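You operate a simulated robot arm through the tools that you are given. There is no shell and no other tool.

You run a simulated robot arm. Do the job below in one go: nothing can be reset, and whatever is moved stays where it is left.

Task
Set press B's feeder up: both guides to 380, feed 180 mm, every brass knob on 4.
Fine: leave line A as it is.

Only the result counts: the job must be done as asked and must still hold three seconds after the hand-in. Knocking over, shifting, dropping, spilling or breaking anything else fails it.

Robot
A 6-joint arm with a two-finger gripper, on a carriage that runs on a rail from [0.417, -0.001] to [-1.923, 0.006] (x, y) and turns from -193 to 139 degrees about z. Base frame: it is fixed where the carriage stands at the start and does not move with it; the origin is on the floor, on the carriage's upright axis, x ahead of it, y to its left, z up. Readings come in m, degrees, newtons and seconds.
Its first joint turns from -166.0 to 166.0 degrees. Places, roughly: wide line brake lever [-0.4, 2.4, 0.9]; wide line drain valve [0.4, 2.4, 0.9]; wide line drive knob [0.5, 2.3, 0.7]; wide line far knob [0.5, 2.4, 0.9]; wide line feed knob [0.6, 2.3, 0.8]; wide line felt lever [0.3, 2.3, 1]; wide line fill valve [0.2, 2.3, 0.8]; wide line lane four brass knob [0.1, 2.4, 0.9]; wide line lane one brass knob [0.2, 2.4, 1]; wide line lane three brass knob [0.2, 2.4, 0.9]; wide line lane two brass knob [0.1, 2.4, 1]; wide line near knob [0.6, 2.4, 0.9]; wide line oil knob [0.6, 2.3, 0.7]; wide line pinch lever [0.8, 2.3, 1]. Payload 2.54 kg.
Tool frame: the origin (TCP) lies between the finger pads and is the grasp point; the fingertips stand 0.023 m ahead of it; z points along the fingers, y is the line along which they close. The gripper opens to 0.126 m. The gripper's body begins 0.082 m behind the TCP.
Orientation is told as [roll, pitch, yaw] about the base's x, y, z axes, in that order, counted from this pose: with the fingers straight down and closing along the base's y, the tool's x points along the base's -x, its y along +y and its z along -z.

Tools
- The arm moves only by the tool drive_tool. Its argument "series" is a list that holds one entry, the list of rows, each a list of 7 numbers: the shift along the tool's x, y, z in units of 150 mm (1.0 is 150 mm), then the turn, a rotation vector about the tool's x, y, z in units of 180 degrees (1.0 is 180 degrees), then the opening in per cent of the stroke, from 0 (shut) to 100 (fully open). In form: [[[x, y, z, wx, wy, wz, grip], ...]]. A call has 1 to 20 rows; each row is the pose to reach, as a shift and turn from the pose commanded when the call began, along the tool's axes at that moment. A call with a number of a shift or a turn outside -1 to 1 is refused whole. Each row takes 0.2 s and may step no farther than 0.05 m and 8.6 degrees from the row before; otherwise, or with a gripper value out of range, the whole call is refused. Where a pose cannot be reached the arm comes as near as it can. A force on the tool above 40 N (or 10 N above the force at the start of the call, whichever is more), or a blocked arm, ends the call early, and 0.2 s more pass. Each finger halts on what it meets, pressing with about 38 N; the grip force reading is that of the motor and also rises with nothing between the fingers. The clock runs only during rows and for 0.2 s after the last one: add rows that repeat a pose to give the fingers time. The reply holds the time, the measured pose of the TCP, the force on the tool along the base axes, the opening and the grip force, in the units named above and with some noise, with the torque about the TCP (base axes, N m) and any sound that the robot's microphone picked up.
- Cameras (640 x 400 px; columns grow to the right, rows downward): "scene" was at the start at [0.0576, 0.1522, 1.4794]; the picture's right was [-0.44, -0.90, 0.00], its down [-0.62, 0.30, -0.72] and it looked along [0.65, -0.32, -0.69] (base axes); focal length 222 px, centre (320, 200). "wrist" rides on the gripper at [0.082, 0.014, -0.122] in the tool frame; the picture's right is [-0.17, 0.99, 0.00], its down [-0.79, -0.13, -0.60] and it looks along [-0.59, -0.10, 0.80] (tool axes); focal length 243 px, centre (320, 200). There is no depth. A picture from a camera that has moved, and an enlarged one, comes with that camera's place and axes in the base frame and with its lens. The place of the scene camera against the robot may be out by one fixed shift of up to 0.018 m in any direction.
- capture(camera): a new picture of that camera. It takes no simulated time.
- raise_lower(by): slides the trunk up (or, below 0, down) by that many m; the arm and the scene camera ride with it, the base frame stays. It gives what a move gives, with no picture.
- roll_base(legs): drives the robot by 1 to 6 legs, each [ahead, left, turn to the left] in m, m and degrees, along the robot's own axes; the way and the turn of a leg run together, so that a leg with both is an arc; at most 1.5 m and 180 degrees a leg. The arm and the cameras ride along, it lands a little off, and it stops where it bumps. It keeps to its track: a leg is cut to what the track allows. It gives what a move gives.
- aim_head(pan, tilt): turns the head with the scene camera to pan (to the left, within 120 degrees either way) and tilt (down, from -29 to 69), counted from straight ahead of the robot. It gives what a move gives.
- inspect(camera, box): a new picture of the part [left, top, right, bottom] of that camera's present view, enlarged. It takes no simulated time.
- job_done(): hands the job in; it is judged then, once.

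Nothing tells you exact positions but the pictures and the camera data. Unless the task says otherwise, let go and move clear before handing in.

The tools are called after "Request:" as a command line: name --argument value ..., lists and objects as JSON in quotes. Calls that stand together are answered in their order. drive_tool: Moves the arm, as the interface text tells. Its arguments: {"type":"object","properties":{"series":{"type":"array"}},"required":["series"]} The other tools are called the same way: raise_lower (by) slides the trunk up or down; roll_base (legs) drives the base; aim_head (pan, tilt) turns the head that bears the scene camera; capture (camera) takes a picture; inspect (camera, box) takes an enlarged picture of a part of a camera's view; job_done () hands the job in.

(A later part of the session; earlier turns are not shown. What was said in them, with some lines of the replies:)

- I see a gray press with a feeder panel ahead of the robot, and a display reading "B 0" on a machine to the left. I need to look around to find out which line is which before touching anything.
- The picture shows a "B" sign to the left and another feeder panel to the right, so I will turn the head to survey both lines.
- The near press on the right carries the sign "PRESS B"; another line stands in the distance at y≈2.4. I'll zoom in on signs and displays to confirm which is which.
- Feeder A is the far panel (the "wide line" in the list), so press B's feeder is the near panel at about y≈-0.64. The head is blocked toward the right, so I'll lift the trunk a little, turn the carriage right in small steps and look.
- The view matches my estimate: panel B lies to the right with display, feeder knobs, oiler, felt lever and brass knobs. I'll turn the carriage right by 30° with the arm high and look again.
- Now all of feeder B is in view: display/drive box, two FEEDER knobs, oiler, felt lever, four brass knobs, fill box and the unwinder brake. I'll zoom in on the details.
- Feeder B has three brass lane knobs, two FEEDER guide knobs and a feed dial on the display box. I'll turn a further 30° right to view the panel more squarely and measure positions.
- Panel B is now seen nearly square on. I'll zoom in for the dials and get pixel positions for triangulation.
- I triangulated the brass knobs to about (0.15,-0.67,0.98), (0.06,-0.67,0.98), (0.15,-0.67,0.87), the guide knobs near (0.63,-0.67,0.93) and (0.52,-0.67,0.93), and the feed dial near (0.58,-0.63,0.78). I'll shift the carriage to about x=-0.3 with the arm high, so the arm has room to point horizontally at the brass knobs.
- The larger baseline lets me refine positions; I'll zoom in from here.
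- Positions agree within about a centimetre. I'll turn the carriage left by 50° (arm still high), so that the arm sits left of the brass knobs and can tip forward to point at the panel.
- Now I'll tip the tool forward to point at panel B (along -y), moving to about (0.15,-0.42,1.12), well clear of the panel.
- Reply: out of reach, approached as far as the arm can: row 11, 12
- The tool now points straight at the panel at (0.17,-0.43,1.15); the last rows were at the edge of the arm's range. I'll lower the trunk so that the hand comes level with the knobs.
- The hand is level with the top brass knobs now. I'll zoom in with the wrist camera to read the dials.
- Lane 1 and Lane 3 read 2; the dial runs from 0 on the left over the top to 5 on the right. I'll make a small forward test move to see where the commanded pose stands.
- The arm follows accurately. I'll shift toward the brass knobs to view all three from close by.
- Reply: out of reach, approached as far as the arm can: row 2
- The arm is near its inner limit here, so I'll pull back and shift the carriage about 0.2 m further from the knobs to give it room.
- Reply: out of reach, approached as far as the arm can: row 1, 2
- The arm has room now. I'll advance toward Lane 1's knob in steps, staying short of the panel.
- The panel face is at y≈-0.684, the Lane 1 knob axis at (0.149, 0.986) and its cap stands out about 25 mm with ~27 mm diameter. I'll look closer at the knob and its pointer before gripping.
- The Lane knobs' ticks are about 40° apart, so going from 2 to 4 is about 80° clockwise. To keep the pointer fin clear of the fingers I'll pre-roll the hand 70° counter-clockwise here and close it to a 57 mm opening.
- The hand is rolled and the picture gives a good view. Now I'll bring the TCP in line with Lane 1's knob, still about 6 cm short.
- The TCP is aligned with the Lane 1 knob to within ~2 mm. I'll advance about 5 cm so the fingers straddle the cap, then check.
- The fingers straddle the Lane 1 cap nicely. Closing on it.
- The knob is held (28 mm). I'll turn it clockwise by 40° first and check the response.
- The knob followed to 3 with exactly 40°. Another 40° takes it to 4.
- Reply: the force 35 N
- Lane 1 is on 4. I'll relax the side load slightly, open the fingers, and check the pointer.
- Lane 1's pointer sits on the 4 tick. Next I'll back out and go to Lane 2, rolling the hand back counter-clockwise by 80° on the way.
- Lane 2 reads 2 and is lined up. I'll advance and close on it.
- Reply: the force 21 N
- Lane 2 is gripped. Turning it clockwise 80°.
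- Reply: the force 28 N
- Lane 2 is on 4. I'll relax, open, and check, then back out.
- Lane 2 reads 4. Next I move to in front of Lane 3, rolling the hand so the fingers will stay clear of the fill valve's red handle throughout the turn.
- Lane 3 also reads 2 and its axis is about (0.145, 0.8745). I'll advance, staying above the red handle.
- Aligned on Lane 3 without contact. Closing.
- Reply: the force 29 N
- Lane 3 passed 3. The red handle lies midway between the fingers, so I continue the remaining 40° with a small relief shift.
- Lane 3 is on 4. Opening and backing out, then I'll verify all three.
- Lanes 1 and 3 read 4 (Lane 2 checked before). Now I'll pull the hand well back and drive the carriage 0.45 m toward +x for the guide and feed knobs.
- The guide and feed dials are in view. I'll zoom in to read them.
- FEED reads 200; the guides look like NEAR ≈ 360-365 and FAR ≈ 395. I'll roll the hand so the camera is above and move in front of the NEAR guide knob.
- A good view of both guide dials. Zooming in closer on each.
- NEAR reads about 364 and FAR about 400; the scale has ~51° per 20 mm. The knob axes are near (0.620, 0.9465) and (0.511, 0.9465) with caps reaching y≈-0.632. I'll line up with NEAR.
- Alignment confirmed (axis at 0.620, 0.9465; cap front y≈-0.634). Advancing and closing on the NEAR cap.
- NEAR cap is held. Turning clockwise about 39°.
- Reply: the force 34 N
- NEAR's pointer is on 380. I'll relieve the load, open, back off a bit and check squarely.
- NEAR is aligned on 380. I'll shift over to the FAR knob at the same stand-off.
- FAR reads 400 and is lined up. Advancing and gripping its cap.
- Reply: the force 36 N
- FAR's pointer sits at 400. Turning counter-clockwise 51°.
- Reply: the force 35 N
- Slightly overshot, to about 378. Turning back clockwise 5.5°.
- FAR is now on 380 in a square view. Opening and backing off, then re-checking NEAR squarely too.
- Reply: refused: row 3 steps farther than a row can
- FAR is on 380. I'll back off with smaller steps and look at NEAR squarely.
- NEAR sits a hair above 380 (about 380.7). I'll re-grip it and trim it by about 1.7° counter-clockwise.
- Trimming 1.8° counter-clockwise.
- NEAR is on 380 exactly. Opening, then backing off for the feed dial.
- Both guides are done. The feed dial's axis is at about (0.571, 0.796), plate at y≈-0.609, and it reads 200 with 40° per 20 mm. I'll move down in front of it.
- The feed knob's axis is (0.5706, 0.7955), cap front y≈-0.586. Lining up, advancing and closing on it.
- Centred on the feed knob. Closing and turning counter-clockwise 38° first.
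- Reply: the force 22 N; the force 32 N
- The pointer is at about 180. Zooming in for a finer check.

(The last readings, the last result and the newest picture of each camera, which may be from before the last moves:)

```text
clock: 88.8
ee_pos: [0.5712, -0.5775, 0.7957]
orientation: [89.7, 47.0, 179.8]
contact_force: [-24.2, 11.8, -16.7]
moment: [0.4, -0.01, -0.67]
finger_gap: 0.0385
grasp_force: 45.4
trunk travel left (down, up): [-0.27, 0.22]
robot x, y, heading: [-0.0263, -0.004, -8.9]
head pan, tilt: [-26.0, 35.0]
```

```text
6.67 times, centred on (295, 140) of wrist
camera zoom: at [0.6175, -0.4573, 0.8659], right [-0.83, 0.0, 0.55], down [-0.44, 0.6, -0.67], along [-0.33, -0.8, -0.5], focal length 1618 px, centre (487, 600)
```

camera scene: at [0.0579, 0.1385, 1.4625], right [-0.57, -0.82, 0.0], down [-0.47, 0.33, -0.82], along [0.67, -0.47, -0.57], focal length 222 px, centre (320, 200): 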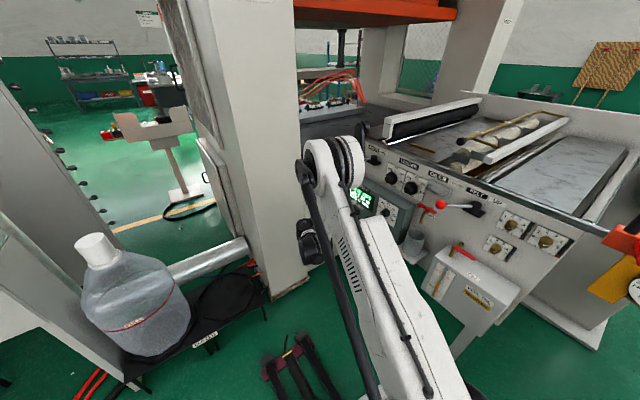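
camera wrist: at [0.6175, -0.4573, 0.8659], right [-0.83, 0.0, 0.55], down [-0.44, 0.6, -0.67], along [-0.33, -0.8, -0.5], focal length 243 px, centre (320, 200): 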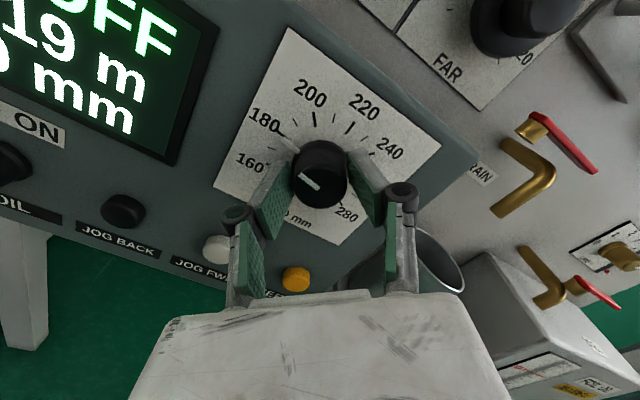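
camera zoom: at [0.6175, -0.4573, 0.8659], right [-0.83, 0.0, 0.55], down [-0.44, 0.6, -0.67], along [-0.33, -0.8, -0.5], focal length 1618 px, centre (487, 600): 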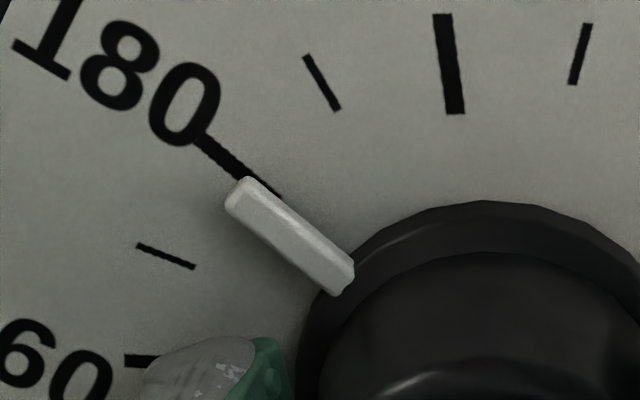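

It looks on 180 within about half a millimetre. I'll relieve, open, and look from a squarer angle.

Request:
drive_tool --series '[[[-0.008, 0.005, 0, 0, 0, 0, 0], [-0.01, 0.006, 0, 0, 0, 0, 0], [-0.01, 0.006, 0, 0, 0, 0, 25], [-0.01, 0.006, 0, 0, 0, 0, 50], [-0.01, 0.006, 0, 0, 0, 0, 50]]]'

Request:
drive_tool --series '[[[0, 0, -0.12, 0, 0, 0, 50], [0, 0, -0.25, 0, 0, 0, 50], [0, 0, -0.4, 0, 0, 0.045, 50], [0, 0, -0.4, 0, 0, 0.09, 50], [0, 0, -0.4, 0, 0, 0.135, 50], [0, 0, -0.4, 0, 0, 0.18, 50], [0, 0, -0.4, 0, 0, 0.225, 50], [0, 0, -0.4, 0, 0, 0.225, 50]]]'

Request:
capture --camera "wrist"

Request:
inspect --camera "wrist" --box '[260, 70, 380, 190]'

```text
clock: 90.0
ee_pos: [0.5694, -0.5776, 0.7952]
orientation: [89.8, 47.0, 179.8]
contact_force: [-0.7, 0.1, 0.4]
moment: [0.01, 0.0, 0.02]
finger_gap: 0.0628
grasp_force: 0.2
trunk travel left (down, up): [-0.27, 0.22]
robot x, y, heading: [-0.0282, 0.0009, -8.9]
head pan, tilt: [-26.0, 35.0]
```

```text
clock: 91.8
ee_pos: [0.5695, -0.5162, 0.796]
orientation: [85.9, 87.5, 176.0]
contact_force: [0.5, 0.0, -0.3]
moment: [-0.02, 0.02, 0.0]
finger_gap: 0.0632
grasp_force: 0.0
trunk travel left (down, up): [-0.27, 0.22]
robot x, y, heading: [-0.0296, -0.0028, -9.1]
head pan, tilt: [-26.0, 35.0]
```

```text
taken
camera wrist: at [0.5599, -0.3966, 0.8788], right [-0.99, 0.0, -0.12], down [0.1, 0.6, -0.79], along [0.07, -0.8, -0.6], focal length 243 px, centre (320, 200)
```

wrist: 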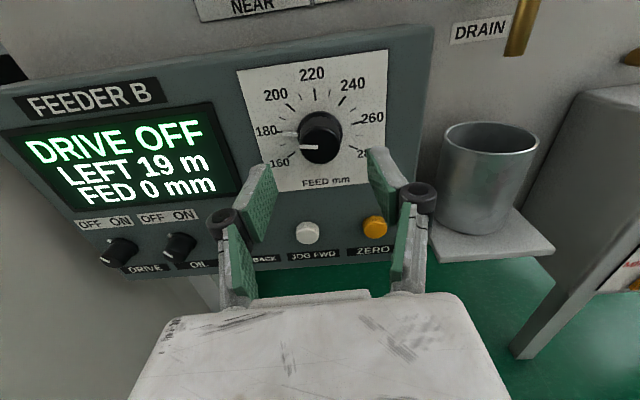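

```text
3.33 times, centred on (320, 130) of wrist
camera zoom: at [0.5599, -0.3966, 0.8788], right [-0.99, 0.0, -0.12], down [0.1, 0.6, -0.79], along [0.07, -0.8, -0.6], focal length 809 px, centre (320, 433)
```

zoom: 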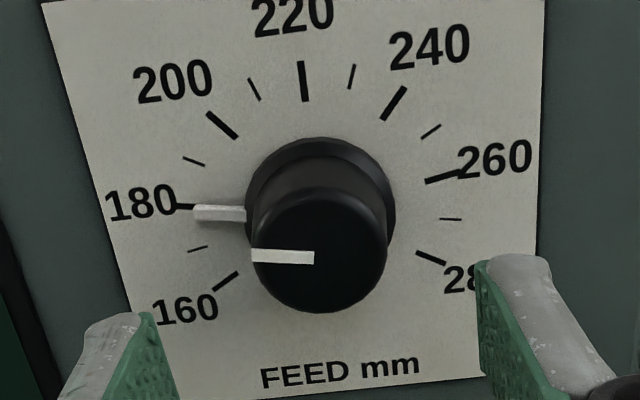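

FEED is on 180 within a fraction of a millimetre. I'll back well clear and take a final look at every dial.

Request:
drive_tool --series '[[[0, 0, -0.25, 0, 0, 0, 50], [0.1, 0, -0.5, 0, 0, 0, 50], [0.3, 0, -0.75, 0, 0, 0, 50], [0.5, 0.15, -0.95, 0, 0, 0, 50], [0.7, 0.35, -0.98, 0, 0, 0, 50], [0.9, 0.55, -0.98, 0, 0, 0, 50], [0.9, 0.55, -0.98, 0, 0, 0, 50]]]'

Request:
capture --camera "wrist"

Request:
inspect --camera "wrist" --box '[180, 60, 420, 220]'

```text
clock: 93.4
ee_pos: [0.5064, -0.3766, 0.9486]
orientation: [84.7, 87.5, 174.6]
contact_force: [0.2, 0.2, 0.1]
moment: [-0.02, -0.01, 0.0]
finger_gap: 0.063
grasp_force: 0.1
out of reach, approached as far as the arm can: row 2, 4, 5, 6, 7
trunk travel left (down, up): [-0.27, 0.22]
robot x, y, heading: [-0.0294, -0.0016, -9.1]
head pan, tilt: [-26.0, 35.0]
```

```text
taken
camera wrist: at [0.4978, -0.2564, 1.0307], right [-0.99, 0.0, -0.12], down [0.1, 0.6, -0.79], along [0.07, -0.8, -0.6], focal length 243 px, centre (320, 200)
```

wrist: 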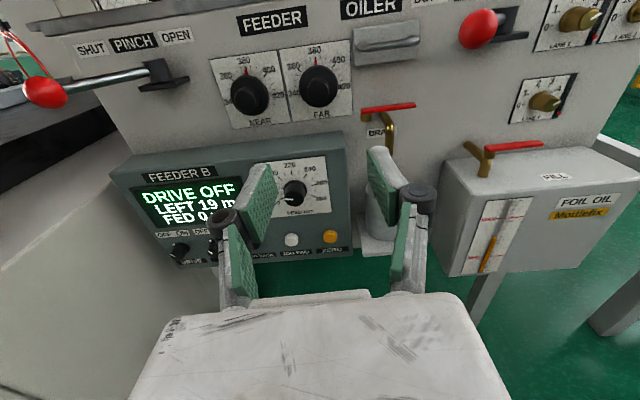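

```text
2.50 times, centred on (300, 140) of wrist
camera zoom: at [0.4978, -0.2564, 1.0307], right [-0.99, 0.0, -0.12], down [0.1, 0.6, -0.79], along [0.07, -0.8, -0.6], focal length 606 px, centre (370, 350)
```

zoom: 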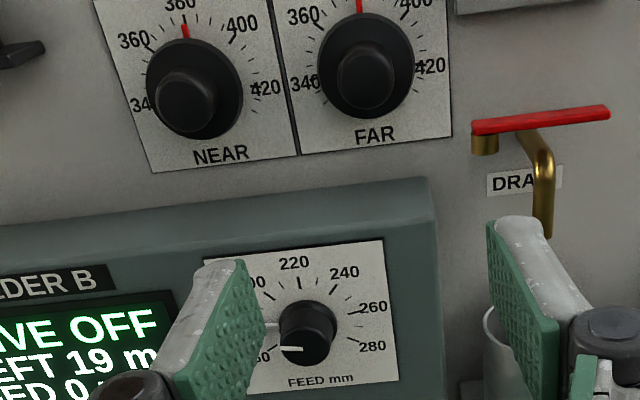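

The guides and feed look right. Checking the brass knobs once more from here.

Request:
inspect --camera "wrist" --box '[500, 0, 640, 130]'

Request:
inspect --camera "scene" --box '[440, 170, 620, 290]'

Request:
capture --camera "scene"

Request:
inspect --camera "wrist" --box '[200, 30, 370, 140]'

```text
3.08 times, centred on (570, 65) of wrist
camera zoom: at [0.4978, -0.2564, 1.0307], right [-0.99, 0.0, -0.12], down [0.1, 0.6, -0.79], along [0.07, -0.8, -0.6], focal length 746 px, centre (-449, 615)
```

zoom: 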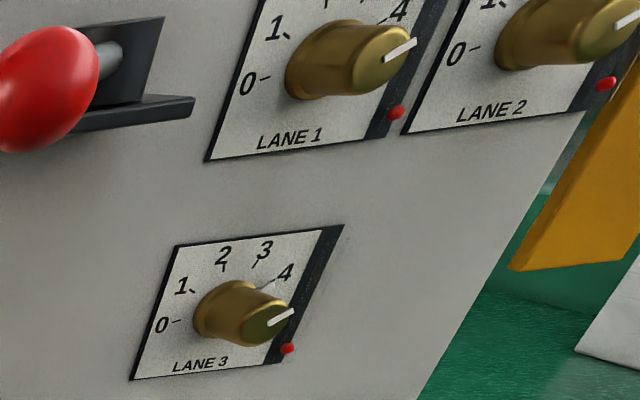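

```text
3.33 times, centred on (530, 230) of scene
camera zoom: at [0.0575, 0.1385, 1.4625], right [-0.57, -0.82, 0.0], down [-0.47, 0.33, -0.82], along [0.67, -0.47, -0.57], focal length 740 px, centre (-380, 100)
```

zoom: 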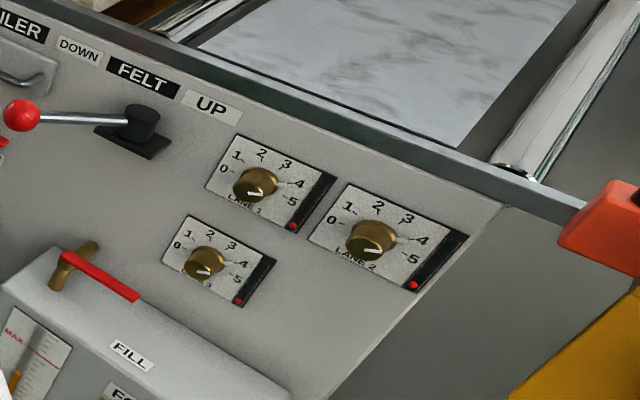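

```text
taken
camera scene: at [0.0575, 0.1385, 1.4625], right [-0.57, -0.82, 0.0], down [-0.47, 0.33, -0.82], along [0.67, -0.47, -0.57], focal length 222 px, centre (320, 200)
```

scene: 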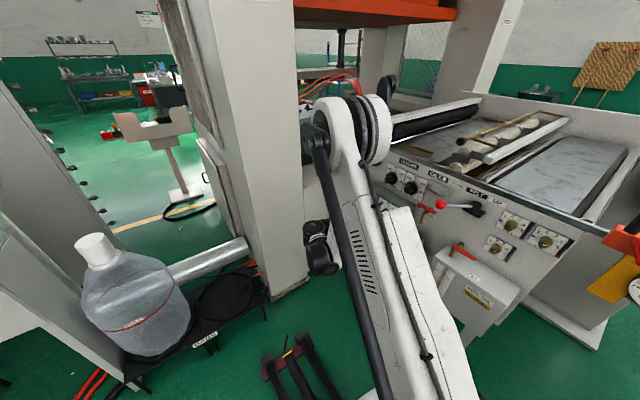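

```text
3.64 times, centred on (285, 85) of wrist
camera zoom: at [0.4978, -0.2564, 1.0307], right [-0.99, 0.0, -0.12], down [0.1, 0.6, -0.79], along [0.07, -0.8, -0.6], focal length 882 px, centre (447, 618)
```

zoom: 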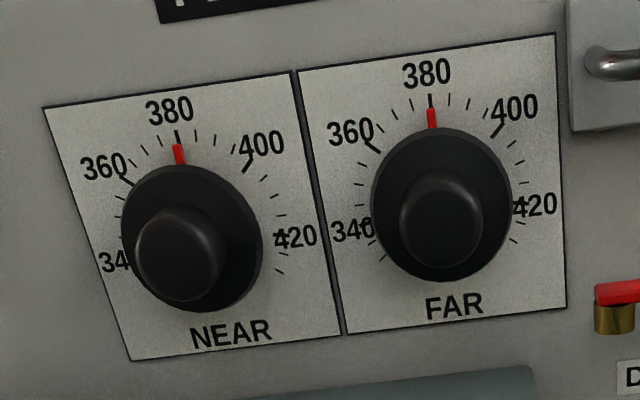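

Everything on feeder B reads as ordered: NEAR and FAR guides on 380, FEED on 180 mm, and Lanes 1, 2 and 3 on 4. The hand is open and clear, and line A was not touched, so I'm handing the job in.

Request:
job_done

```text
The job is handed in.
```

Press B's feeder is set up as asked, and the job is handed in. I don't have the judge's result.

| Control | Was | Now |
|---|---|---|
| NEAR guide | about 364 | 380 |
| FAR guide | 400 | 380 |
| FEED mm dial | 200 | 180 |
| Brass knobs, Lanes 1, 2 and 3 | 2 each | 4 each |

- **Brass knobs:** press B has only three, and I found no fourth on its panel.
- **Feed:** I took "feed 180 mm" as the dial setting, so no foil was fed. The display still reads DRIVE OFF, FED 0 mm.
- **Accuracy:** the guide and feed pointers sit on their marks to well under 1 mm, judging from the wrist camera. The brass pointers sit on the 4 marks.
- **Left alone:** line A was not touched, and I saw nothing knocked or shifted. The gripper is open and about 0.2 m clear of the panel.
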